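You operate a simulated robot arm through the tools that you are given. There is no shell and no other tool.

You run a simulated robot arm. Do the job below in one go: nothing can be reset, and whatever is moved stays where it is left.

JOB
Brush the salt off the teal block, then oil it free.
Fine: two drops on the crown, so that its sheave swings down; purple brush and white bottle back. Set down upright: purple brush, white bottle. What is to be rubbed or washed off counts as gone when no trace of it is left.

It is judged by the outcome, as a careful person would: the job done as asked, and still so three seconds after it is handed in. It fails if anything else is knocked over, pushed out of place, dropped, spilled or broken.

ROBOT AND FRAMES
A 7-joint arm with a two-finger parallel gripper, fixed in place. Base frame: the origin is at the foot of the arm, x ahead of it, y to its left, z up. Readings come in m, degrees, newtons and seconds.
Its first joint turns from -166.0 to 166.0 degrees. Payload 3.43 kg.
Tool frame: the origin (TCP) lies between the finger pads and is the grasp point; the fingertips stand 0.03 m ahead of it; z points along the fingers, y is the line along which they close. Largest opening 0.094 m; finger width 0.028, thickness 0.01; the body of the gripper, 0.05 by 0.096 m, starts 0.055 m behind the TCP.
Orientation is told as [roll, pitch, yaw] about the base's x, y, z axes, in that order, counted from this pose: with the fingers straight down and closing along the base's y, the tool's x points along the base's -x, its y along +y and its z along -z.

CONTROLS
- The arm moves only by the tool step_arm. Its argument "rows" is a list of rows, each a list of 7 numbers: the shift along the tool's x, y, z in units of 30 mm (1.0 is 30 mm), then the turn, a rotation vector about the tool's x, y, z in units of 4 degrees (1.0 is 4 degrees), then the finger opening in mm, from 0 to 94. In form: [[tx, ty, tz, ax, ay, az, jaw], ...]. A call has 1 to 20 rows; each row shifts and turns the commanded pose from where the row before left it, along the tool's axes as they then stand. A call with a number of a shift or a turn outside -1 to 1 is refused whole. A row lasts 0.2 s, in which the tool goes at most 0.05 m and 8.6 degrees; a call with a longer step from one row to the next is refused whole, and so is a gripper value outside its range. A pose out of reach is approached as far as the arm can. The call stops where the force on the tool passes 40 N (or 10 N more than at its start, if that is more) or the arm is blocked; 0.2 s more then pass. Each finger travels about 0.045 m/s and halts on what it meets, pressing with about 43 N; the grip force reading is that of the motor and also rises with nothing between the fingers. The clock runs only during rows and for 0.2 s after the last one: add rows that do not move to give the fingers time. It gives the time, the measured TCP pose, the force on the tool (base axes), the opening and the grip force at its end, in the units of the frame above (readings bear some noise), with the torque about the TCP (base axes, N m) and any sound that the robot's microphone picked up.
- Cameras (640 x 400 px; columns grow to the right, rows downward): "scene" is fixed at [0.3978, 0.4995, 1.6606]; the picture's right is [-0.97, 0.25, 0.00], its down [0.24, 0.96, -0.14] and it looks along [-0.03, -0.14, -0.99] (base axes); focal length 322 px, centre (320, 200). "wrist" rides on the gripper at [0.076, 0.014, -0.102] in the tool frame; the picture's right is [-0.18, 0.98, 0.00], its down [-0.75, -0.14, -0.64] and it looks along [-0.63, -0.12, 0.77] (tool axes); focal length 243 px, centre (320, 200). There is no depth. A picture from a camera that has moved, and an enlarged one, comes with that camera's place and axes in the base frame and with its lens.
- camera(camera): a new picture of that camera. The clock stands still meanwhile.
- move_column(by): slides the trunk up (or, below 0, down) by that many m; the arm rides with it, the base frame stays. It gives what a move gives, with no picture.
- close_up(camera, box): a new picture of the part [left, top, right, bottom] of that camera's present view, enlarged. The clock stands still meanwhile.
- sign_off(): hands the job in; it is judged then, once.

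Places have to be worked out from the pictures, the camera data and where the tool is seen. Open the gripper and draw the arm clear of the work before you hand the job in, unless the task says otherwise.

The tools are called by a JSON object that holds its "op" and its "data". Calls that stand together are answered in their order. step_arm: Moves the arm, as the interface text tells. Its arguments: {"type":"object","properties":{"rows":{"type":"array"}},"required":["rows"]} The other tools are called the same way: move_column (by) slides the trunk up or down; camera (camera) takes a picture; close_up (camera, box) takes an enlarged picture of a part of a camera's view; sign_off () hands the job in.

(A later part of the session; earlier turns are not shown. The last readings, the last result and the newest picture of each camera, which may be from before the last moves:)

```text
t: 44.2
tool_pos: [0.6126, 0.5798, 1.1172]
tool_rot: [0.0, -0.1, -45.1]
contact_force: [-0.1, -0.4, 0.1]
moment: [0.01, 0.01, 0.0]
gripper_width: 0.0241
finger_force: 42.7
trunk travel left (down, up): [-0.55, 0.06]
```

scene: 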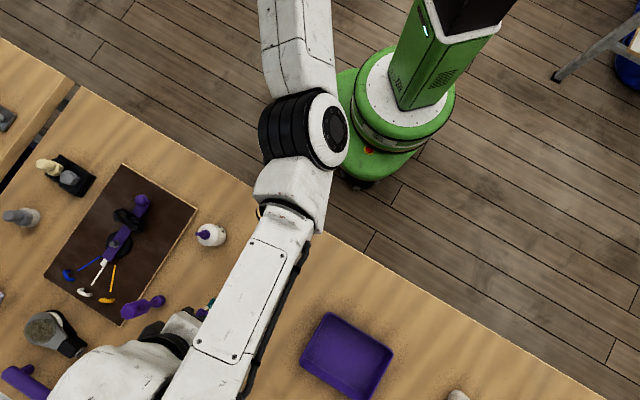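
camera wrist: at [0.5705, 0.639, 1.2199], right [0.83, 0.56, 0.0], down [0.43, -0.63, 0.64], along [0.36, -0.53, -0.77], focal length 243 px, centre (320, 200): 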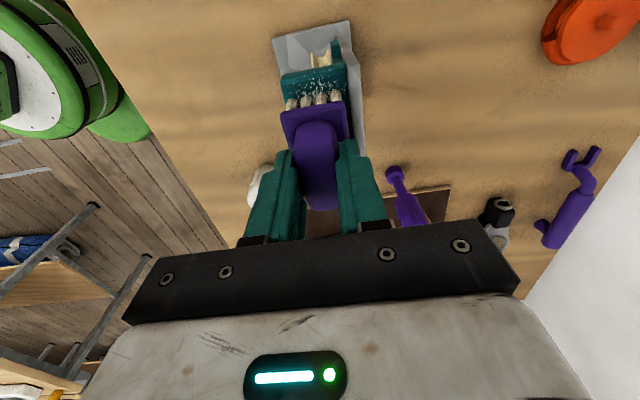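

No contact yet at this height; I lower by 0.8 mm and check again.

{"op": "step_arm", "data": {"rows": [[0, 0, 0.027, 0, 0, 0, 10], [0, 0, 0, 0, 0, 0, 10]]}}

{"op": "step_arm", "data": {"rows": [[0, 0, 0.02, 0, 0, 0, 10], [0, 0, 0, 0, 0, 0, 10]]}}

```text
t: 44.8
tool_pos: [0.6131, 0.5805, 1.1163]
tool_rot: [0.1, 0.0, -45.0]
contact_force: [0.9, 0.4, 0.8]
moment: [-0.06, -0.02, -0.01]
gripper_width: 0.0239
finger_force: 43.2
trunk travel left (down, up): [-0.55, 0.06]
```

```text
t: 45.4
tool_pos: [0.6132, 0.581, 1.1168]
tool_rot: [0.2, 0.0, -45.0]
contact_force: [-0.7, -1.3, 6.1]
moment: [-0.16, -0.04, -0.01]
gripper_width: 0.024
finger_force: 42.9
trunk travel left (down, up): [-0.55, 0.06]
```

About 6 N now. I do a stroke to the −t end and a full stroke to the +t end in one go.

{"op": "step_arm", "data": {"rows": [[0.34, 0, 0, 0, 0, 0, 10], [0.34, 0, 0, 0, 0, 0, 10], [0.34, 0, 0, 0, 0, 0, 10], [0.34, 0, 0, 0, 0, 0, 10], [0.34, 0, 0, 0, 0, 0, 10], [0, 0, 0, 0, 0, 0, 10]]}}

{"op": "step_arm", "data": {"rows": [[-0.333, 0, 0, 0, 0, 0, 10], [-0.333, 0, 0, 0, 0, 0, 10], [-0.333, 0, 0, 0, 0, 0, 10], [-0.333, 0, 0, 0, 0, 0, 10], [-0.333, 0, 0, 0, 0, 0, 10], [0, 0, 0, 0, 0, 0, 10]]}}

{"op": "step_arm", "data": {"rows": [[-0.333, 0, 0, 0, 0, 0, 10], [-0.333, 0, 0, 0, 0, 0, 10], [-0.333, 0, 0, 0, 0, 0, 10], [-0.333, 0, 0, 0, 0, 0, 10], [0, 0, 0, 0, 0, 0, 10]]}}

{"op": "close_up", "data": {"camera": "wrist", "box": [250, 0, 390, 150]}}

```text
t: 46.8
tool_pos: [0.5749, 0.6153, 1.1163]
tool_rot: [0.2, 0.0, -45.2]
contact_force: [5.5, -5.1, 25.5]
moment: [-0.79, -0.7, 0.02]
gripper_width: 0.024
finger_force: 43.2
trunk travel left (down, up): [-0.55, 0.06]
```

```text
t: 48.2
tool_pos: [0.6115, 0.5791, 1.1163]
tool_rot: [0.3, 0.0, -45.0]
contact_force: [-4.5, 8.5, 28.8]
moment: [0.45, 0.5, -0.01]
gripper_width: 0.0239
finger_force: 43.7
trunk travel left (down, up): [-0.55, 0.06]
```

```text
t: 49.4
tool_pos: [0.638, 0.5502, 1.1159]
tool_rot: [0.0, 0.0, -44.9]
contact_force: [-5.9, 3.0, 23.6]
moment: [0.6, 0.71, 0.03]
gripper_width: 0.024
finger_force: 43.4
trunk travel left (down, up): [-0.55, 0.06]
```

```text
2.67 times, centred on (320, 75) of wrist
camera zoom: at [0.5943, 0.6125, 1.2193], right [0.82, 0.57, 0.0], down [0.43, -0.63, 0.64], along [0.36, -0.53, -0.77], focal length 647 px, centre (320, 533)
```

zoom: 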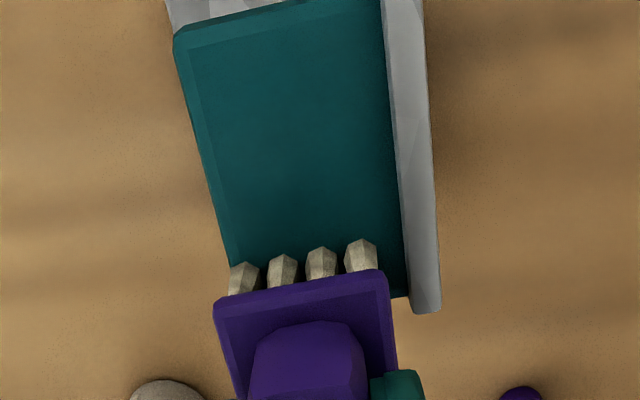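

The visible crown is clean and the bracket has not moved. I lift the brush and inspect the whole crown.

{"op": "step_arm", "data": {"rows": [[0, 0, -0.3, 0, 0, 0, 10], [0, 0, -0.8, 0, 0, 0, 10], [0, 0, -0.8, 0, 0, 0, 10], [-0.6, 0, -0.4, 0, 0, 0, 10], [-0.8, 0, 0, 0, 0, 0, 10], [0, 0, 0, 0, 0, 0, 10]]}}

{"op": "camera", "data": {"camera": "wrist"}}

{"op": "close_up", "data": {"camera": "wrist", "box": [240, 0, 400, 120]}}

```text
t: 50.8
tool_pos: [0.67, 0.5226, 1.183]
tool_rot: [0.0, -0.1, -45.1]
contact_force: [-0.8, -1.2, -1.1]
moment: [0.0, -0.01, -0.01]
gripper_width: 0.0242
finger_force: 43.2
trunk travel left (down, up): [-0.55, 0.06]
```

```text
taken
camera wrist: at [0.6257, 0.5853, 1.2869], right [0.82, 0.57, 0.0], down [0.43, -0.63, 0.64], along [0.36, -0.53, -0.77], focal length 243 px, centre (320, 200)
```

wrist: 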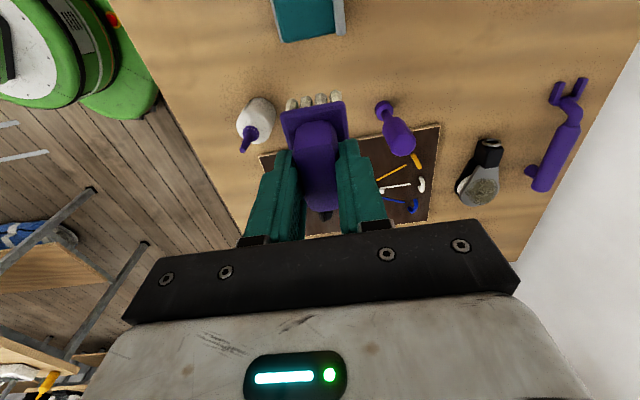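

```text
3.33 times, centred on (320, 60) of wrist
camera zoom: at [0.6257, 0.5853, 1.2869], right [0.82, 0.57, 0.0], down [0.43, -0.63, 0.64], along [0.36, -0.53, -0.77], focal length 809 px, centre (320, 667)
```

zoom: 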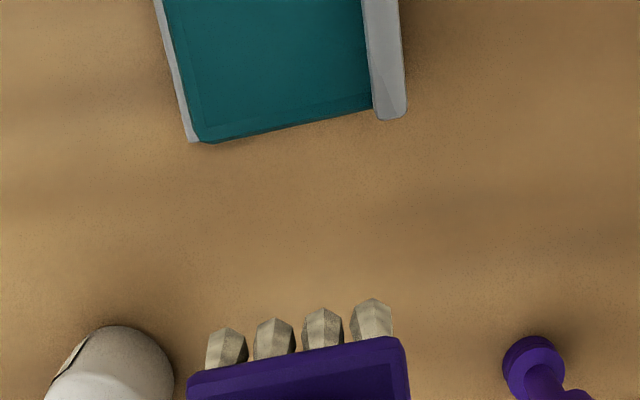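

The +t end is clean too. I carry the brush back above its home spot.

{"op": "step_arm", "data": {"rows": [[0.978, -0.539, 0, 0, 0, 0, 10], [0.978, -0.539, 0, 0, 0, 0, 10], [0.978, -0.539, 0, 0, 0, 0, 10], [0.978, -0.539, 0, 0, 0, 0, 10], [0.978, -0.539, 0, 0, 0, 0, 10], [0.978, -0.539, 0, 0, 0, 0, 10], [0.978, -0.539, 0, 0, 0, 0, 10], [0, 0, 0, 0, 0, 0, 10], [0, 0, 0, 0, 0, 0, 10]]}}

{"op": "close_up", "data": {"camera": "scene", "box": [185, 265, 275, 355]}}

{"op": "camera", "data": {"camera": "wrist"}}

```text
t: 52.8
tool_pos: [0.4444, 0.5882, 1.1842]
tool_rot: [0.0, 0.0, -45.0]
contact_force: [0.1, 0.5, -0.2]
moment: [0.0, -0.03, -0.01]
gripper_width: 0.0238
finger_force: 43.1
trunk travel left (down, up): [-0.55, 0.06]
```

```text
4.44 times, centred on (230, 310) of scene
camera zoom: at [0.3978, 0.4995, 1.6606], right [-0.97, 0.25, 0.0], down [0.24, 0.96, -0.14], along [-0.03, -0.14, -0.99], focal length 1431 px, centre (720, -289)
```

zoom: 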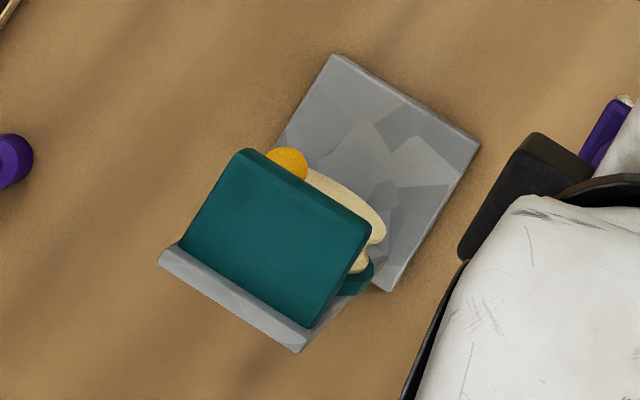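

```text
taken
camera wrist: at [0.3998, 0.6512, 1.2873], right [0.83, 0.56, 0.0], down [0.43, -0.63, 0.64], along [0.36, -0.53, -0.77], focal length 243 px, centre (320, 200)
```

wrist: 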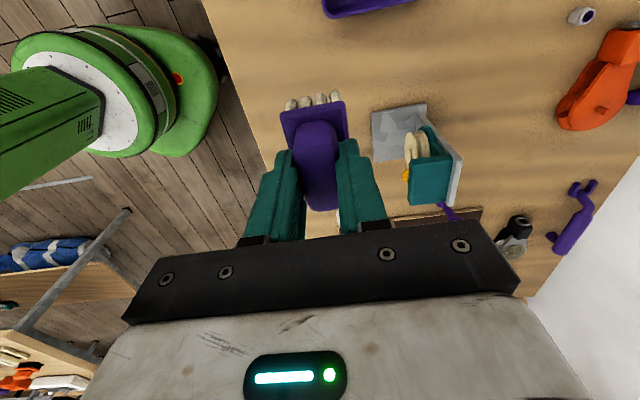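

Crown is clean and the bracket unmoved. The brush is directly above home, so I lower it, slowing near the table.

{"op": "step_arm", "data": {"rows": [[0, 0, 1, 0, 0, 0, 10], [0, 0, 1, 0, 0, 0, 10], [0, 0, 1, 0, 0, 0, 10], [0, 0, 1, 0, 0, 0, 10], [0, 0, 1, 0, 0, 0, 10], [0, 0, 1, 0, 0, 0, 10], [0, 0, 0.5, 0, 0, 0, 10], [0, 0, 0.3, 0, 0, 0, 10], [0, 0, 0.15, 0, 0, 0, 10], [0, 0, 0.05, 0, 0, 0, 10], [0, 0, 0, 0, 0, 0, 10]]}}

```text
t: 55.2
tool_pos: [0.4453, 0.5867, 0.9738]
tool_rot: [0.0, 0.0, -45.1]
contact_force: [-0.8, 0.7, -1.3]
moment: [0.02, 0.0, -0.03]
gripper_width: 0.0239
finger_force: 43.0
trunk travel left (down, up): [-0.55, 0.06]
```

{"op": "step_arm", "data": {"rows": [[0, 0, 0.05, 0, 0, 0, 10], [0, 0, 0.04, 0, 0, 0, 10], [0, 0, 0, 0, 0, 0, 10]]}}

{"op": "step_arm", "data": {"rows": [[0, 0, 0.04, 0, 0, 0, 10], [0, 0, 0, 0, 0, 0, 10]]}}

```text
t: 56.0
tool_pos: [0.4455, 0.5868, 0.9713]
tool_rot: [0.0, -0.1, -45.0]
contact_force: [-0.2, -0.2, -1.2]
moment: [0.03, 0.01, -0.01]
gripper_width: 0.0239
finger_force: 43.1
trunk travel left (down, up): [-0.55, 0.06]
```

```text
t: 56.6
tool_pos: [0.4447, 0.5857, 0.9698]
tool_rot: [0.0, 0.0, -44.9]
contact_force: [-0.3, -0.2, -0.4]
moment: [-0.04, 0.0, 0.0]
gripper_width: 0.024
finger_force: 42.9
trunk travel left (down, up): [-0.55, 0.06]
```

The brush is nearly at the original height (0.969). I continue in sub-millimetre steps until a slight contact shows.

{"op": "step_arm", "data": {"rows": [[0, 0, 0.03, 0, 0, 0, 10], [0, 0, 0, 0, 0, 0, 10]]}}

{"op": "step_arm", "data": {"rows": [[0, 0, 0.03, 0, 0, 0, 10], [0, 0, 0, 0, 0, 0, 10]]}}

```text
t: 57.2
tool_pos: [0.4448, 0.5861, 0.9687]
tool_rot: [0.0, -0.1, -45.0]
contact_force: [0.2, -1.1, -1.0]
moment: [-0.03, -0.01, 0.02]
gripper_width: 0.0239
finger_force: 42.9
trunk travel left (down, up): [-0.55, 0.06]
```

```text
t: 57.8
tool_pos: [0.4439, 0.5861, 0.968]
tool_rot: [0.0, 0.0, -45.0]
contact_force: [-1.1, 0.6, -1.5]
moment: [0.0, 0.04, 0.02]
gripper_width: 0.0239
finger_force: 43.6
trunk travel left (down, up): [-0.55, 0.06]
```

{"op": "step_arm", "data": {"rows": [[0, 0, 0.03, 0, 0, 0, 10], [0, 0, 0, 0, 0, 0, 10]]}}

{"op": "step_arm", "data": {"rows": [[0, 0, 0.03, 0, 0, 0, 10], [0, 0, 0, 0, 0, 0, 10]]}}

```text
t: 58.4
tool_pos: [0.4447, 0.587, 0.9674]
tool_rot: [0.2, -0.1, -45.0]
contact_force: [-2.4, 0.2, 4.1]
moment: [-0.14, 0.0, -0.04]
gripper_width: 0.0241
finger_force: 43.1
trunk travel left (down, up): [-0.55, 0.06]
```

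```text
t: 59.0
tool_pos: [0.4444, 0.5866, 0.9675]
tool_rot: [0.2, 0.1, -45.0]
contact_force: [-0.7, -0.8, 15.7]
moment: [-0.38, -0.08, -0.01]
gripper_width: 0.024
finger_force: 43.1
trunk travel left (down, up): [-0.55, 0.06]
```

The bristles are on the table (16 N). I relieve the pressure by 1 mm, then open the fingers.

{"op": "step_arm", "data": {"rows": [[0, 0, -0.04, 0, 0, 0, 10], [0, 0, 0, 0, 0, 0, 10], [0, 0, 0, 0, 0, 0, 30], [0, 0, 0, 0, 0, 0, 50], [0, 0, 0, 0, 0, 0, 60], [0, 0, 0, 0, 0, 0, 60], [0, 0, 0, 0, 0, 0, 60]]}}

{"op": "close_up", "data": {"camera": "wrist", "box": [230, 60, 410, 220]}}

```text
t: 60.6
tool_pos: [0.4468, 0.5858, 0.9674]
tool_rot: [0.1, 0.1, -45.0]
contact_force: [-0.4, 0.5, -0.1]
moment: [-0.02, -0.01, 0.01]
gripper_width: 0.0599
finger_force: 0.0
trunk travel left (down, up): [-0.55, 0.06]
```

```text
2.50 times, centred on (320, 140) of wrist
camera zoom: at [0.4012, 0.6493, 1.0709], right [0.83, 0.56, 0.0], down [0.43, -0.63, 0.64], along [0.36, -0.53, -0.77], focal length 606 px, centre (320, 350)
```

zoom: 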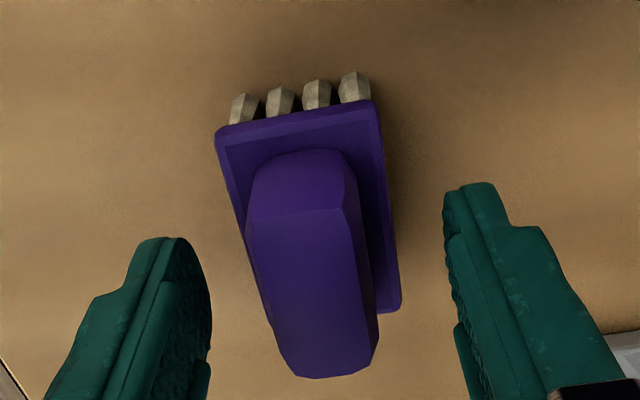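

The brush stands upright at its home. I lift straight off it and take a look at the brush and the whole bench.

{"op": "step_arm", "data": {"rows": [[0, 0, -0.4, 0, 0, 0, 60], [0, 0, -0.8, 0, 0, 0, 60], [0, 0, -1, 0, 0, 0, 60], [0, 0, -1, 0, 0, 0, 60], [0, 0, -1, 0, 0, 0, 60], [0, 0, -1, 0, 0, 0, 60], [0, 0, -1, 0, 0, 0, 60], [0, -1, 0, 0, 0, 0, 60], [0, -1, 0, 0, 0, 0, 60], [0, -1, 0, 0, 0, 0, 60], [0, -0.6, 0, 0, 0, 0, 60], [0, 0, 0, 0, 0, 0, 60]]}}

{"op": "camera", "data": {"camera": "scene"}}

{"op": "camera", "data": {"camera": "wrist"}}

```text
t: 63.2
tool_pos: [0.3703, 0.5088, 1.1545]
tool_rot: [0.0, 0.0, -45.0]
contact_force: [-0.3, 0.5, -0.3]
moment: [0.0, 0.0, 0.0]
gripper_width: 0.0599
finger_force: 0.1
trunk travel left (down, up): [-0.55, 0.06]
```

```text
taken
```

scene: 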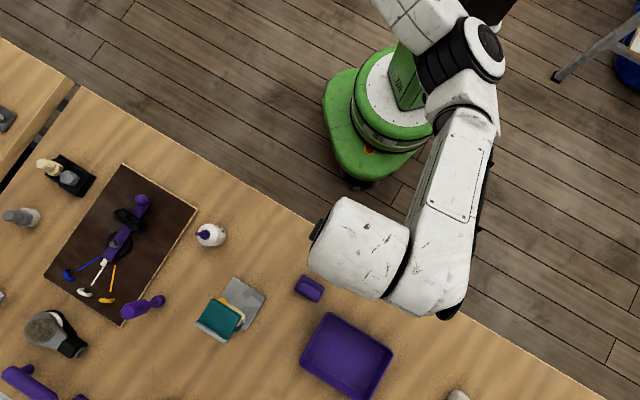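

```text
taken
camera wrist: at [0.3248, 0.5713, 1.2581], right [0.83, 0.56, 0.0], down [0.43, -0.63, 0.64], along [0.36, -0.53, -0.77], focal length 243 px, centre (320, 200)
```

wrist: 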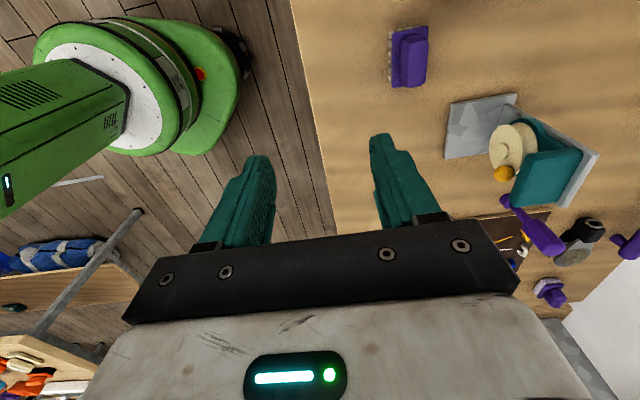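

Everything's in place, brush upright. Now I yaw the tool from −45° toward −135° so that the camera ends on top when I later tilt the tool level for the bottle.

{"op": "step_arm", "data": {"rows": [[0, 0, 0, 0, 0, 1, 80], [0, 0, 0, 0, 0, 1, 80], [0, 0, 0, 0, 0, 1, 80], [0, 0, 0, 0, 0, 1, 80], [0, 0, 0, 0, 0, 1, 80], [0, 0, 0, 0, 0, 1, 80], [0, 0, 0, 0, 0, 1, 80], [0, 0, 0, 0, 0, 1, 80], [0, 0, 0, 0, 0, 1, 80], [0, 0, 0, 0, 0, 1, 80], [0, 0, 0, 0, 0, 1, 80], [0, 0, 0, 0, 0, 1, 80], [0, 0, 0, 0, 0, 1, 80], [0, 0, 0, 0, 0, 1, 80], [0, 0, 0, 0, 0, 1, 80], [0, 0, 0, 0, 0, 1, 80], [0, 0, 0, 0, 0, 1, 80], [0, 0, 0, 0, 0, 1, 80], [0, 0, 0, 0, 0, 1, 80], [0, 0, 0, 0, 0, 1, 80]]}}

{"op": "step_arm", "data": {"rows": [[0, 0, 0, 0, 0, 1, 80], [0, 0, 0, 0, 0, 1, 80], [0, 0, 0, 0, 0, 0.5, 80], [0, 0, 0, 0, 0, 0, 80]]}}

{"op": "camera", "data": {"camera": "scene"}}

```text
t: 67.4
tool_pos: [0.368, 0.5099, 1.1545]
tool_rot: [0.0, 0.0, -125.0]
contact_force: [-0.1, -0.1, -0.3]
moment: [-0.01, 0.0, 0.01]
gripper_width: 0.08
finger_force: 0.0
trunk travel left (down, up): [-0.55, 0.06]
```

```text
t: 68.4
tool_pos: [0.3677, 0.5097, 1.1547]
tool_rot: [-0.2, 0.0, -128.9]
contact_force: [-0.5, -0.1, -0.3]
moment: [0.02, 0.0, -0.01]
gripper_width: 0.0801
finger_force: 0.1
out of reach, approached as far as the arm can: row 2
trunk travel left (down, up): [-0.55, 0.06]
```

```text
taken
```

scene: 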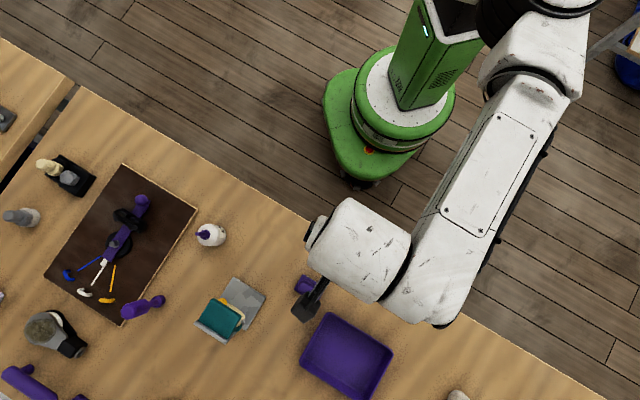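

Joint limit at yaw −129° here, but nearer the bottle (smaller azimuth) it should clear. I move sideways along the table edge toward the bottle at this height and then finish the yaw.

{"op": "step_arm", "data": {"rows": [[-0.1, 1, 0, 0, 0, 0, 80], [-0.1, 1, 0, 0, 0, 0, 80], [-0.1, 1, 0, 0, 0, 0, 80], [-0.1, 1, 0, 0, 0, 0, 80], [-0.1, 1, 0, 0, 0, 0, 80], [-0.1, 1, 0, 0, 0, 0, 80], [-0.1, 1, 0, 0, 0, 0, 80], [-0.1, 1, 0, 0, 0, 0, 80], [0, 0, 0, 0, 0, 0, 80]]}}

```text
t: 70.4
tool_pos: [0.535, 0.3361, 1.154]
tool_rot: [-0.1, 0.1, -130.8]
contact_force: [-0.3, 0.1, -0.4]
moment: [-0.01, -0.01, 0.0]
gripper_width: 0.0802
finger_force: 0.1
trunk travel left (down, up): [-0.55, 0.06]
```

Now I finish the yaw to −135° and begin tilting the tool toward level (about +tool y), keeping the TCP in place.

{"op": "step_arm", "data": {"rows": [[0, 0, 0, 0, 0, 1, 80], [0, 0, 0, 0, 0, 0.05, 80], [0, 0, 0, 0, 1, 0, 80], [0, 0, 0, 0, 1, 0, 80], [0, 0, 0, 0, 1, 0, 80], [0, 0, 0, 0, 1, 0, 80], [0, 0, 0, 0, 1, 0, 80], [0, 0, 0, 0, 1, 0, 80], [0, 0, 0, 0, 1, 0, 80], [0, 0, 0, 0, 1, 0, 80], [0, 0, 0, 0, 1, 0, 80], [0, 0, 0, 0, 1, 0, 80], [0, 0, 0, 0, 0, 0, 80]]}}

{"op": "camera", "data": {"camera": "scene"}}

{"op": "camera", "data": {"camera": "wrist"}}

```text
t: 73.2
tool_pos: [0.5349, 0.3347, 1.1536]
tool_rot: [0.0, 40.1, -135.2]
contact_force: [-0.1, 0.2, -1.1]
moment: [0.01, -0.01, 0.01]
gripper_width: 0.0798
finger_force: 0.1
trunk travel left (down, up): [-0.55, 0.06]
```

```text
taken
```

scene: 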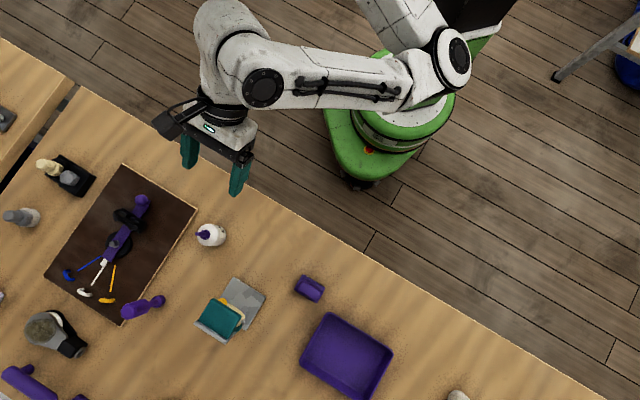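

```text
taken
camera wrist: at [0.5393, 0.3187, 1.2816], right [0.59, -0.8, -0.12], down [-0.8, -0.6, 0.01], along [-0.08, 0.09, -0.99], focal length 243 px, centre (320, 200)
```

wrist: 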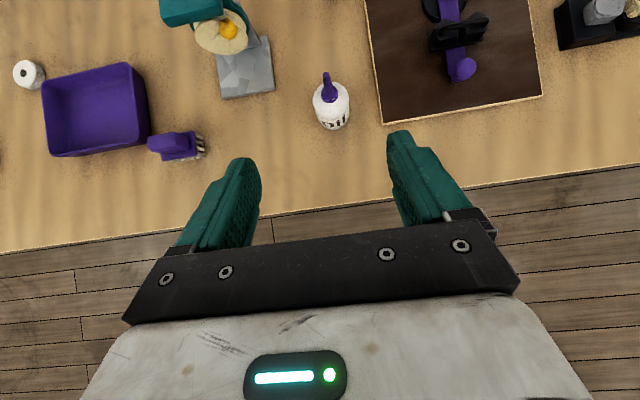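

The camera now looks straight down; the bottle axis is near (0.626, 0.416), consistent with before. I continue the tilt to 70° (tool 20° below level).

{"op": "step_arm", "data": {"rows": [[0, 0, 0, 0, 1, 0, 80], [0, 0, 0, 0, 1, 0, 80], [0, 0, 0, 0, 1, 0, 80], [0, 0, 0, 0, 1, 0, 80], [0, 0, 0, 0, 1, 0, 80], [0, 0, 0, 0, 1, 0, 80], [0, 0, 0, 0, 1, 0, 80], [0, 0, 0, 0, 0.5, 0, 80], [0, 0, 0, 0, 0, 0, 80]]}}

{"op": "camera", "data": {"camera": "scene"}}

{"op": "camera", "data": {"camera": "wrist"}}

```text
t: 75.2
tool_pos: [0.5354, 0.3368, 1.1535]
tool_rot: [0.0, 70.1, -135.5]
contact_force: [0.0, -0.2, -0.2]
moment: [0.01, 0.01, 0.02]
gripper_width: 0.0798
finger_force: 0.1
trunk travel left (down, up): [-0.55, 0.06]
```

```text
taken
```

scene: 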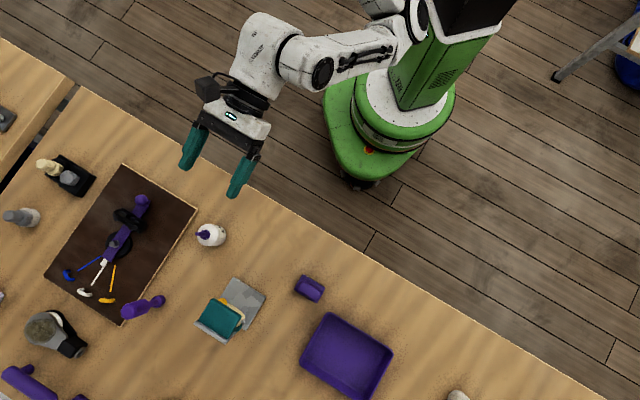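

```text
taken
camera wrist: at [0.4943, 0.2757, 1.2603], right [0.65, -0.74, -0.17], down [-0.71, -0.51, -0.49], along [0.28, 0.44, -0.85], focal length 243 px, centre (320, 200)
```

wrist: 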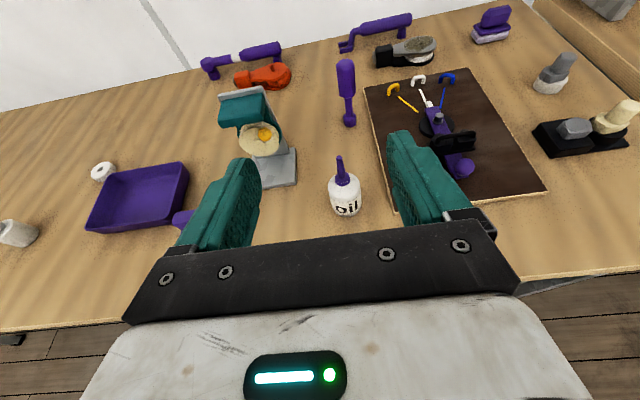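

Excellent upright view with the bottle between the fingers' lines. I zoom on the bottle and the block.

{"op": "close_up", "data": {"camera": "wrist", "box": [300, 140, 390, 230]}}

{"op": "close_up", "data": {"camera": "wrist", "box": [200, 70, 310, 200]}}

```text
4.44 times, centred on (345, 185) of wrist
camera zoom: at [0.4943, 0.2757, 1.2603], right [0.65, -0.74, -0.17], down [-0.71, -0.51, -0.49], along [0.28, 0.44, -0.85], focal length 1078 px, centre (209, 267)
```

zoom: 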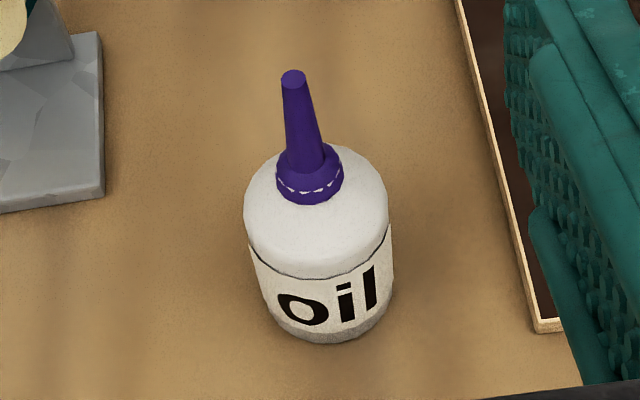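

```text
3.08 times, centred on (255, 135) of wrist
camera zoom: at [0.4943, 0.2757, 1.2603], right [0.65, -0.74, -0.17], down [-0.71, -0.51, -0.49], along [0.28, 0.44, -0.85], focal length 746 px, centre (520, 400)
```

zoom: 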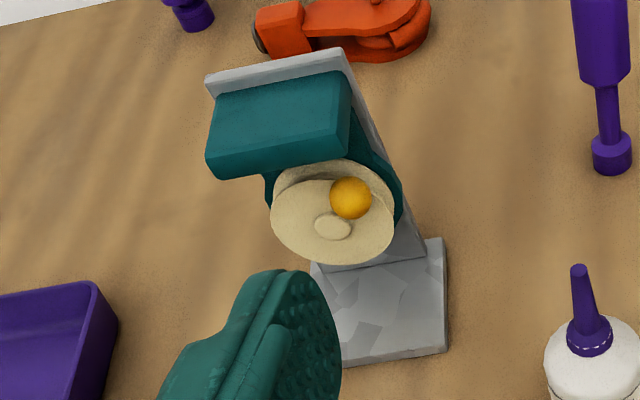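

Bottle axis ≈ (0.629, 0.417), diameter ≈ 47 mm, tip at z≈1.025. I descend in front of it (still short of it) to grip height with fingers open.

{"op": "step_arm", "data": {"rows": [[-0.836, 0.04, 0.304, 0, 0, 0, 80], [-0.836, 0.04, 0.304, 0, 0, 0, 80], [-0.836, 0.04, 0.304, 0, 0, 0, 80], [-0.836, 0.04, 0.304, 0, 0, 0, 80], [-0.836, 0.04, 0.304, 0, 0, 0, 80], [-0.836, 0.04, 0.304, 0, 0, 0, 80], [0, 0, 0, 0, 0, 0, 80]]}}

{"op": "camera", "data": {"camera": "wrist"}}

{"op": "camera", "data": {"camera": "scene"}}

```text
t: 76.8
tool_pos: [0.5412, 0.3303, 0.9929]
tool_rot: [-0.3, 70.2, -135.3]
contact_force: [-0.4, 0.9, 0.0]
moment: [0.03, 0.01, 0.0]
gripper_width: 0.0802
finger_force: 0.0
trunk travel left (down, up): [-0.55, 0.06]
```

```text
taken
camera wrist: at [0.4992, 0.2697, 1.0989], right [0.65, -0.74, -0.17], down [-0.71, -0.51, -0.49], along [0.27, 0.44, -0.85], focal length 243 px, centre (320, 200)
```

wrist: 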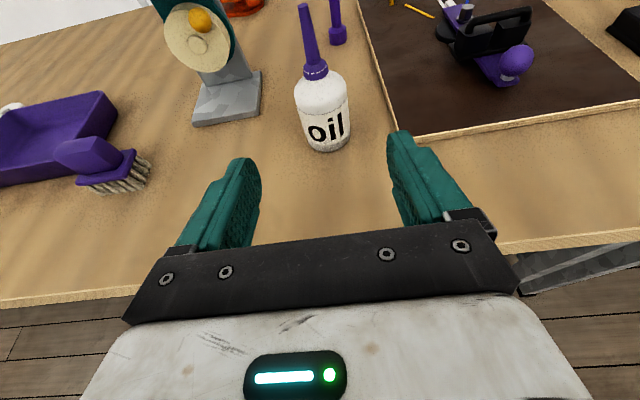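

```text
taken
```

scene: 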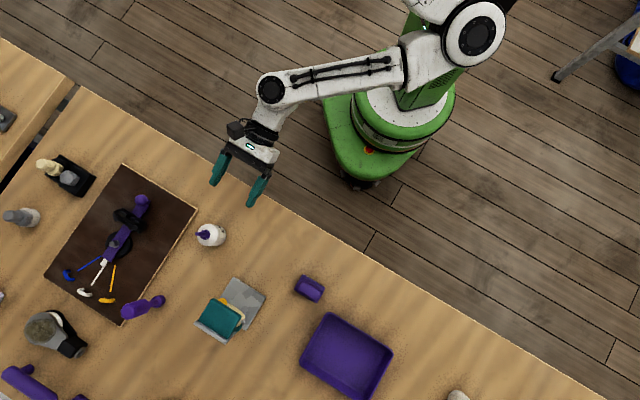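

Lateral alignment is good (bottle t≈0.150, TCP t≈0.149). I go down to z≈0.94 and then forward part of the way.

{"op": "step_arm", "data": {"rows": [[-0.83, 0, 0.302, 0, 0, 0, 80], [-0.83, 0, 0.302, 0, 0, 0, 80], [0, 0, 0, 0, 0, 0, 80], [0.28, 0.02, 0.771, 0, 0, 0, 80], [0.28, 0.02, 0.771, 0, 0, 0, 80], [0, 0, 0, 0, 0, 0, 80]]}}

{"op": "camera", "data": {"camera": "wrist"}}

{"op": "camera", "data": {"camera": "scene"}}

```text
t: 78.2
tool_pos: [0.5758, 0.3647, 0.9393]
tool_rot: [-0.2, 70.0, -135.2]
contact_force: [-0.7, 0.9, -0.8]
moment: [0.03, 0.02, 0.0]
gripper_width: 0.0801
finger_force: 0.1
trunk travel left (down, up): [-0.55, 0.06]
```

```text
taken
camera wrist: at [0.5351, 0.3041, 1.0472], right [0.65, -0.74, -0.17], down [-0.71, -0.51, -0.49], along [0.27, 0.44, -0.85], focal length 243 px, centre (320, 200)
```

wrist: 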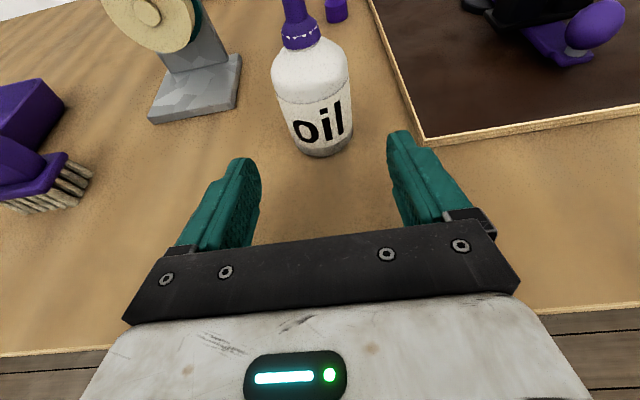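

```text
taken
```

scene: 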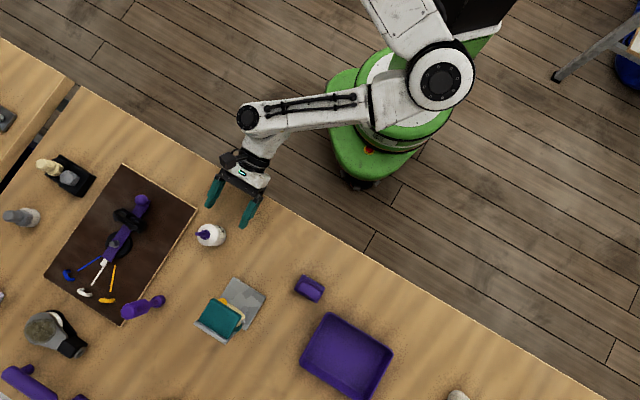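

Alignment is good with 16 mm margin per side. I advance the remaining ~73 mm so the bottle sits between the pads.

{"op": "step_arm", "data": {"rows": [[0.279, 0, 0.767, 0, 0, 0, 80], [0.279, 0, 0.767, 0, 0, 0, 80], [0.279, 0, 0.767, 0, 0, 0, 80], [0, 0, 0, 0, 0, 0, 80]]}}

{"op": "camera", "data": {"camera": "wrist"}}

{"op": "camera", "data": {"camera": "scene"}}

```text
t: 79.2
tool_pos: [0.6285, 0.4146, 0.9412]
tool_rot: [-0.2, 70.0, -135.2]
contact_force: [-0.2, 0.5, -0.3]
moment: [-0.03, 0.01, -0.02]
gripper_width: 0.0802
finger_force: 0.1
trunk travel left (down, up): [-0.55, 0.06]
```

```text
taken
camera wrist: at [0.5876, 0.354, 1.0485], right [0.65, -0.74, -0.17], down [-0.71, -0.51, -0.49], along [0.27, 0.44, -0.85], focal length 243 px, centre (320, 200)
```

wrist: 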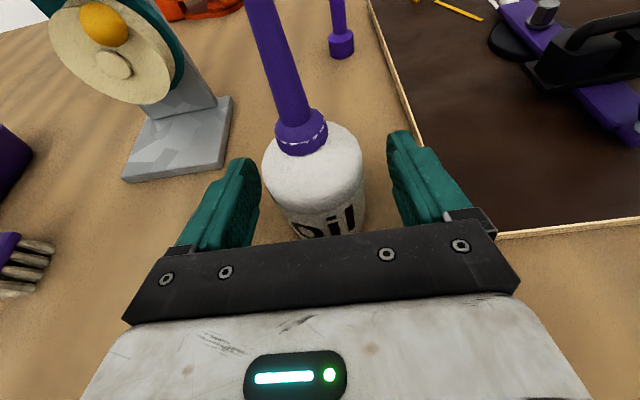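

```text
taken
```

scene: 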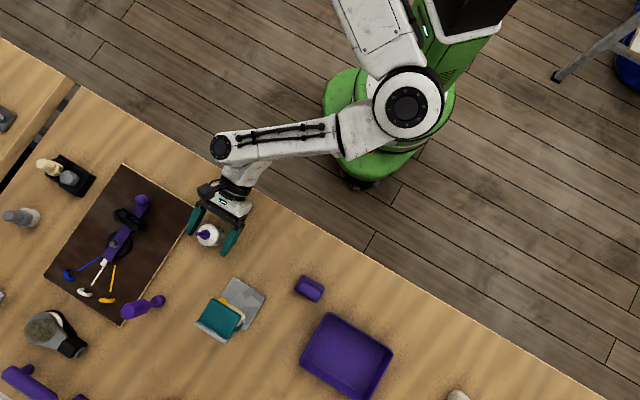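

The bottle is centred between the pads. I close gently, aiming just under its diameter first to see how it grips.

{"op": "step_arm", "data": {"rows": [[0, 0, 0, 0, 0, 0, 65], [0, 0, 0, 0, 0, 0, 55], [0, 0, 0, 0, 0, 0, 49], [0, 0, 0, 0, 0, 0, 46], [0, 0, 0, 0, 0, 0, 46], [0, 0, 0, 0, 0, 0, 46]]}}

{"op": "camera", "data": {"camera": "wrist"}}

```text
t: 80.6
tool_pos: [0.628, 0.4141, 0.9415]
tool_rot: [-0.3, 70.1, -135.3]
contact_force: [0.7, 0.1, 0.2]
moment: [-0.01, -0.04, 0.05]
gripper_width: 0.0496
finger_force: 43.4
trunk travel left (down, up): [-0.55, 0.06]
```

```text
taken
camera wrist: at [0.5873, 0.3539, 1.0485], right [0.65, -0.74, -0.17], down [-0.71, -0.51, -0.49], along [0.27, 0.44, -0.85], focal length 243 px, centre (320, 200)
```

wrist: 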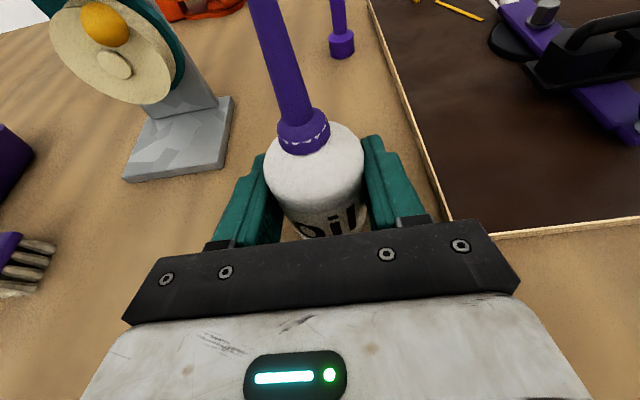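

Gripped: the bottle is 49.6 mm wide, home TCP (0.628, 0.414, 0.941). I lift it straight up 16 cm, keeping it upright.

{"op": "step_arm", "data": {"rows": [[0.4, 0, -0.146, 0, 0, 0, 46], [0.8356, 0, -0.304, 0, 0, 0, 46], [0.8356, 0, -0.304, 0, 0, 0, 46], [0.8356, 0, -0.304, 0, 0, 0, 46], [0.8356, 0, -0.304, 0, 0, 0, 46], [0.8356, 0, -0.304, 0, 0, 0, 46], [0.4, 0, -0.146, 0, 0, 0, 46], [0, 0, 0, 0, 0, 0, 46]]}}

{"op": "camera", "data": {"camera": "wrist"}}

{"op": "camera", "data": {"camera": "scene"}}

{"op": "close_up", "data": {"camera": "scene", "box": [160, 180, 280, 280]}}

```text
t: 82.4
tool_pos: [0.6279, 0.4123, 1.0996]
tool_rot: [-0.2, 70.0, -135.2]
contact_force: [-0.3, 0.2, -1.7]
moment: [-0.01, 0.02, -0.01]
gripper_width: 0.0494
finger_force: 42.7
trunk travel left (down, up): [-0.55, 0.06]
```

```text
taken
camera wrist: at [0.5877, 0.3527, 1.2067], right [0.65, -0.74, -0.17], down [-0.71, -0.51, -0.49], along [0.27, 0.44, -0.85], focal length 243 px, centre (320, 200)
```

wrist: 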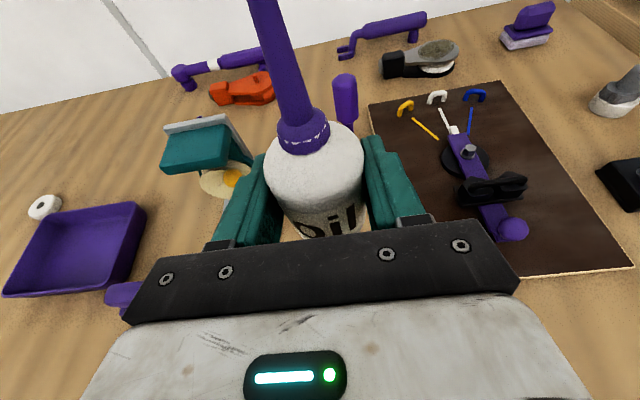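

```text
taken
```

scene: 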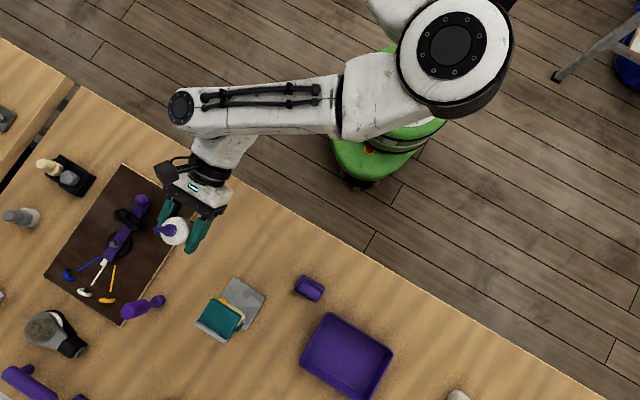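

```text
4.00 times, centred on (220, 230) of scene
camera zoom: at [0.3978, 0.4995, 1.6606], right [-0.97, 0.25, 0.0], down [0.24, 0.96, -0.14], along [-0.03, -0.14, -0.99], focal length 1288 px, centre (720, 80)
```

zoom: 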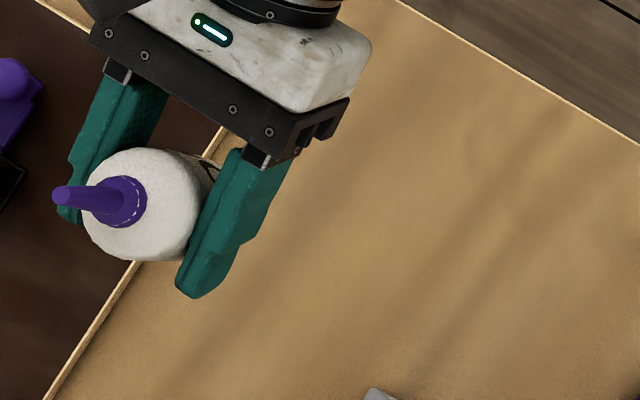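

The tip is right above the TCP (within ~1 mm), as modelled. I now roll the tool 56° (nozzle leaning toward the block side, still well above level) and check.

{"op": "step_arm", "data": {"rows": [[0, 0, 0, 0, 0, -1, 46], [0, 0, 0, 0, 0, -1, 46], [0, 0, 0, 0, 0, -1, 46], [0, 0, 0, 0, 0, -1, 46], [0, 0, 0, 0, 0, -1, 46], [0, 0, 0, 0, 0, -1, 46], [0, 0, 0, 0, 0, -1, 46], [0, 0, 0, 0, 0, -1, 46], [0, 0, 0, 0, 0, -1, 46], [0, 0, 0, 0, 0, -1, 46], [0, 0, 0, 0, 0, -1, 46], [0, 0, 0, 0, 0, -1, 46], [0, 0, 0, 0, 0, -1, 46], [0, 0, 0, 0, 0, -1, 46], [0, 0, 0, 0, 0, 0, 46]]}}

{"op": "camera", "data": {"camera": "scene"}}

{"op": "camera", "data": {"camera": "wrist"}}

```text
t: 85.6
tool_pos: [0.6276, 0.4147, 1.0994]
tool_rot: [66.4, 31.7, -58.0]
contact_force: [0.4, -0.7, -0.9]
moment: [-0.05, 0.0, -0.02]
gripper_width: 0.0496
finger_force: 43.1
trunk travel left (down, up): [-0.55, 0.06]
```

```text
taken
```

scene: 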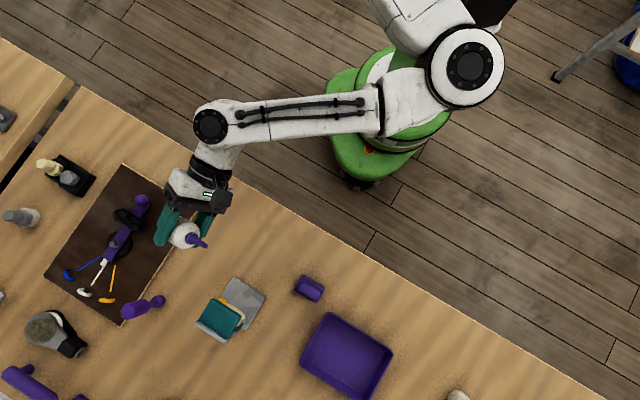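

```text
taken
camera wrist: at [0.5324, 0.3988, 1.1858], right [0.67, -0.33, 0.67], down [-0.17, -0.94, -0.29], along [0.72, 0.08, -0.69], focal length 243 px, centre (320, 200)
```

wrist: 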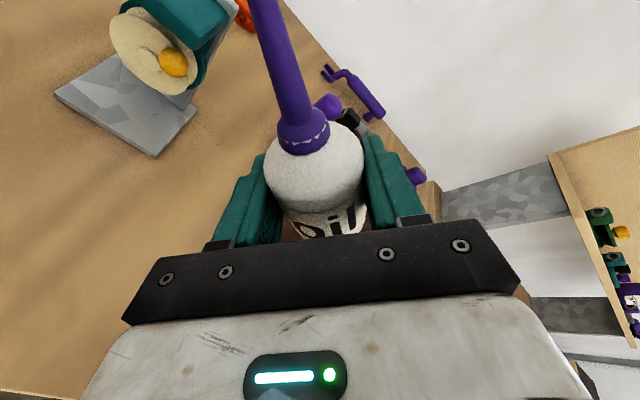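

The roll works. Next I carry the tilted bottle so that the nozzle tip is ~10 cm above the crown centre (n 0.841, t 0.018), keeping clear of the block.

{"op": "step_arm", "data": {"rows": [[0.518, -0.031, 0.727, 0, 0, 0, 46], [0.518, -0.031, 0.727, 0, 0, 0, 46], [0.518, -0.031, 0.727, 0, 0, 0, 46], [0.518, -0.031, 0.727, 0, 0, 0, 46], [0.518, -0.031, 0.727, 0, 0, 0, 46], [0, 0, 0, 0, 0, 0, 46]]}}

{"op": "camera", "data": {"camera": "scene"}}

{"op": "close_up", "data": {"camera": "scene", "box": [160, 240, 280, 340]}}

{"op": "camera", "data": {"camera": "wrist"}}

```text
t: 87.0
tool_pos: [0.6623, 0.5455, 1.1015]
tool_rot: [66.2, 31.7, -58.1]
contact_force: [0.6, 0.0, -1.3]
moment: [-0.03, 0.0, 0.0]
gripper_width: 0.0493
finger_force: 42.8
trunk travel left (down, up): [-0.55, 0.06]
```

```text
taken
```

scene: 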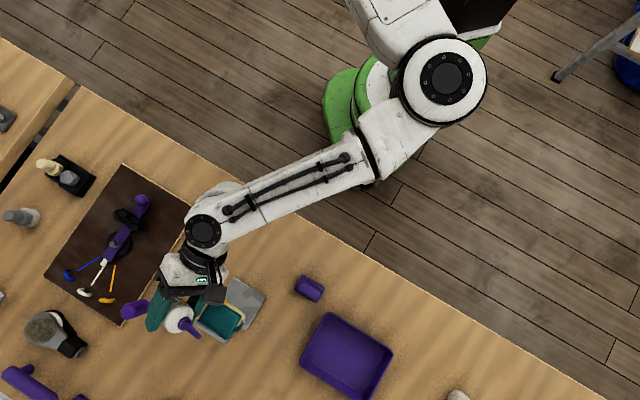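

```text
4.00 times, centred on (220, 290) of scene
camera zoom: at [0.3978, 0.4995, 1.6606], right [-0.97, 0.25, 0.0], down [0.24, 0.96, -0.14], along [-0.03, -0.14, -0.99], focal length 1288 px, centre (720, -160)
```

zoom: 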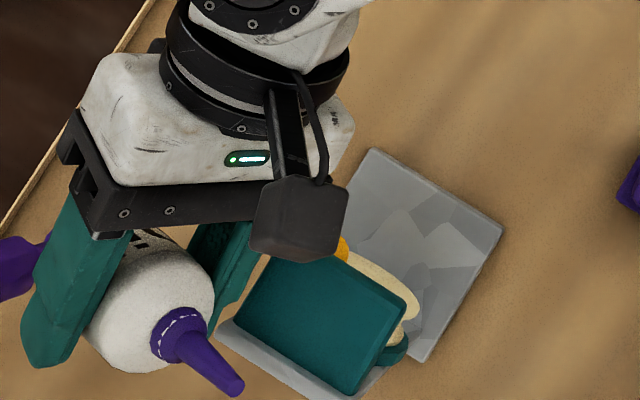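

```text
taken
camera wrist: at [0.5683, 0.5296, 1.1879], right [0.67, -0.33, 0.67], down [-0.17, -0.94, -0.29], along [0.72, 0.08, -0.69], focal length 243 px, centre (320, 200)
```

wrist: 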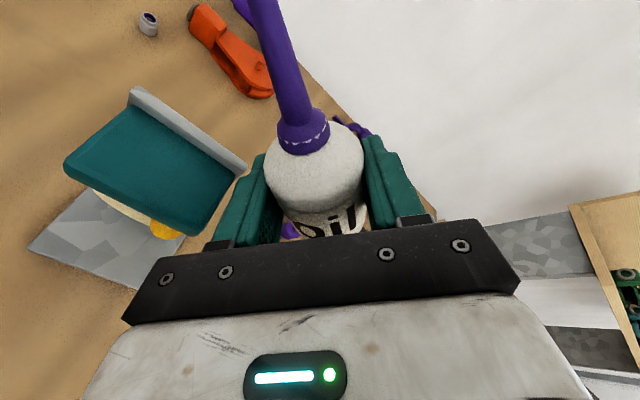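

The nozzle tip is over the crown centre (n≈0.842, t≈0.017) at z≈1.15. I roll on to 88° with compensating shifts so the tip stays put; nozzle still slightly above level.

{"op": "step_arm", "data": {"rows": [[0.0064, 0.1835, 0, 0, 0, -1, 46], [0.0064, 0.1835, 0, 0, 0, -1, 46], [0.0064, 0.1835, 0, 0, 0, -1, 46], [0.0064, 0.1835, 0, 0, 0, -1, 46], [0.0064, 0.1835, 0, 0, 0, -1, 46], [0.0064, 0.1835, 0, 0, 0, -1, 46], [0.0064, 0.1835, 0, 0, 0, -1, 46], [0.0064, 0.1835, 0, 0, 0, -1, 46], [0, 0, 0, 0, 0, 0, 46]]}}

{"op": "close_up", "data": {"camera": "scene", "box": [160, 240, 280, 340]}}

{"op": "camera", "data": {"camera": "wrist"}}

```text
t: 89.0
tool_pos: [0.6826, 0.5447, 1.1371]
tool_rot: [70.0, 1.9, -45.7]
contact_force: [-0.3, 0.5, -0.3]
moment: [-0.03, 0.03, 0.03]
gripper_width: 0.0497
finger_force: 42.8
trunk travel left (down, up): [-0.55, 0.06]
```

```text
4.00 times, centred on (220, 290) of scene
camera zoom: at [0.3978, 0.4995, 1.6606], right [-0.97, 0.25, 0.0], down [0.24, 0.96, -0.14], along [-0.03, -0.14, -0.99], focal length 1288 px, centre (720, -160)
```

zoom: 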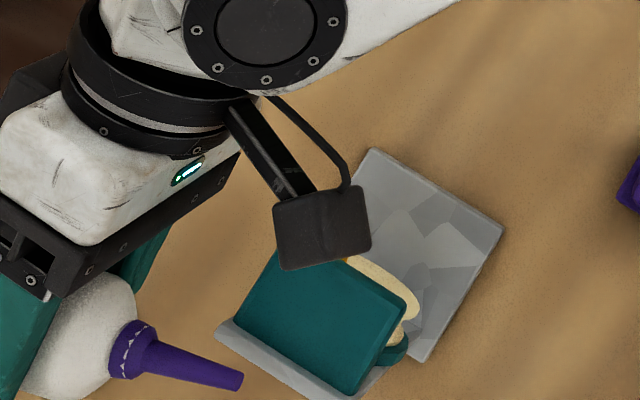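

```text
taken
camera wrist: at [0.5643, 0.5339, 1.1893], right [0.39, 0.08, 0.92], down [0.06, -1.0, 0.06], along [0.92, 0.03, -0.39], focal length 243 px, centre (320, 200)
```

wrist: 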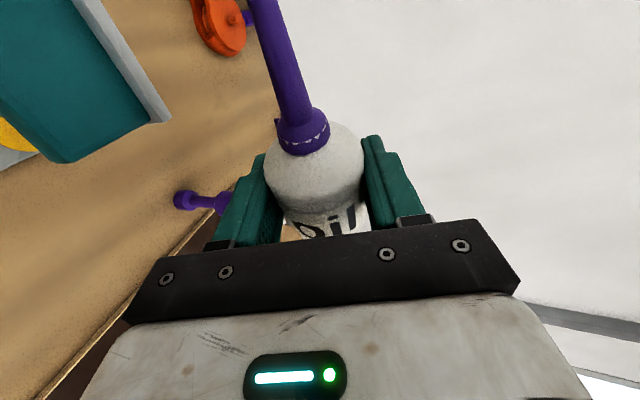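

Tip held at n≈0.842, t≈0.019. I lower so the tip is about 4 cm above the crown.

{"op": "step_arm", "data": {"rows": [[-0.022, -0.626, 0.228, 0, 0, 0, 46], [-0.022, -0.626, 0.228, 0, 0, 0, 46], [-0.022, -0.626, 0.228, 0, 0, 0, 46], [0, 0, 0, 0, 0, 0, 46]]}}

{"op": "close_up", "data": {"camera": "scene", "box": [160, 240, 280, 340]}}

```text
t: 90.0
tool_pos: [0.6791, 0.5449, 1.078]
tool_rot: [70.1, 2.1, -45.8]
contact_force: [-0.3, 0.8, -0.5]
moment: [0.03, -0.01, 0.0]
gripper_width: 0.0495
finger_force: 42.8
trunk travel left (down, up): [-0.55, 0.06]
```

```text
4.00 times, centred on (220, 290) of scene
camera zoom: at [0.3978, 0.4995, 1.6606], right [-0.97, 0.25, 0.0], down [0.24, 0.96, -0.14], along [-0.03, -0.14, -0.99], focal length 1288 px, centre (720, -160)
```

zoom: 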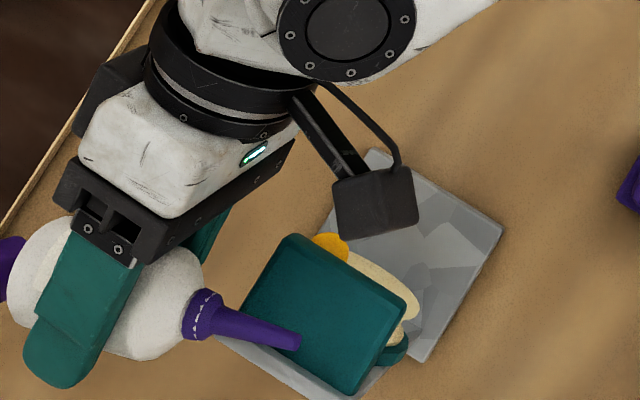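

Tip confirmed over the crown centre at z≈1.09. Now I roll on in small increments, watching for drops and sounds.

{"op": "step_arm", "data": {"rows": [[0.0064, 0.1835, 0, 0, 0, -1, 46], [0.0064, 0.1835, 0, 0, 0, -1, 46], [0.0064, 0.1835, 0, 0, 0, -1, 46], [0, 0, 0, 0, 0, 0, 46]]}}

{"op": "close_up", "data": {"camera": "scene", "box": [160, 240, 280, 340]}}

```text
t: 91.0
tool_pos: [0.6833, 0.5509, 1.0927]
tool_rot: [69.8, -9.3, -41.7]
contact_force: [-0.4, -0.5, -1.4]
moment: [0.01, -0.03, 0.0]
gripper_width: 0.0495
finger_force: 43.0
trunk travel left (down, up): [-0.55, 0.06]
```

```text
4.00 times, centred on (220, 290) of scene
camera zoom: at [0.3978, 0.4995, 1.6606], right [-0.97, 0.25, 0.0], down [0.24, 0.96, -0.14], along [-0.03, -0.14, -0.99], focal length 1288 px, centre (720, -160)
```

zoom: 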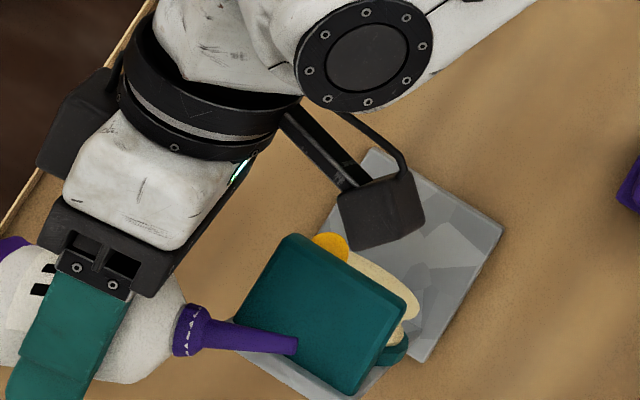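

{"op": "step_arm", "data": {"rows": [[0.0064, 0.1835, 0, 0, 0, -1, 46], [0.0064, 0.1835, 0, 0, 0, -1, 46], [0, 0, 0, 0, 0, 0, 46]]}}

{"op": "step_arm", "data": {"rows": [[0.0064, 0.1835, 0, 0, 0, -1, 46], [0.0064, 0.1835, 0, 0, 0, -1, 46], [0, 0, 0, 0, 0, 0, 46]]}}

{"op": "close_up", "data": {"camera": "scene", "box": [160, 240, 280, 340]}}

```text
t: 91.8
tool_pos: [0.6851, 0.5544, 1.1029]
tool_rot: [69.1, -17.0, -38.7]
contact_force: [-0.3, 0.5, -0.4]
moment: [-0.01, 0.0, 0.02]
gripper_width: 0.0498
finger_force: 42.8
trunk travel left (down, up): [-0.55, 0.06]
```

```text
t: 92.6
tool_pos: [0.6869, 0.5598, 1.1112]
tool_rot: [67.9, -24.2, -35.5]
contact_force: [0.5, -0.7, -1.3]
moment: [0.01, 0.0, 0.0]
gripper_width: 0.0498
finger_force: 43.2
trunk travel left (down, up): [-0.55, 0.06]
```

```text
4.00 times, centred on (220, 290) of scene
camera zoom: at [0.3978, 0.4995, 1.6606], right [-0.97, 0.25, 0.0], down [0.24, 0.96, -0.14], along [-0.03, -0.14, -0.99], focal length 1288 px, centre (720, -160)
```

zoom: 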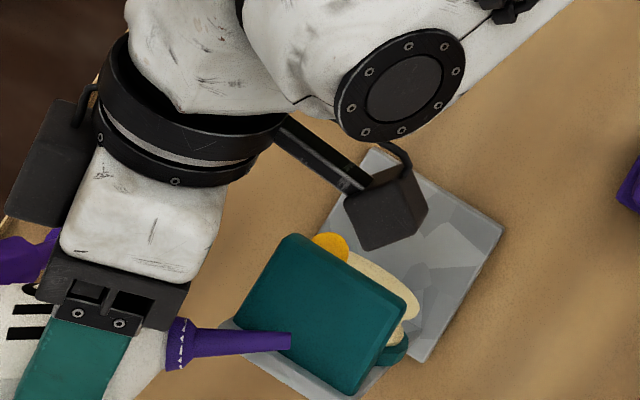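

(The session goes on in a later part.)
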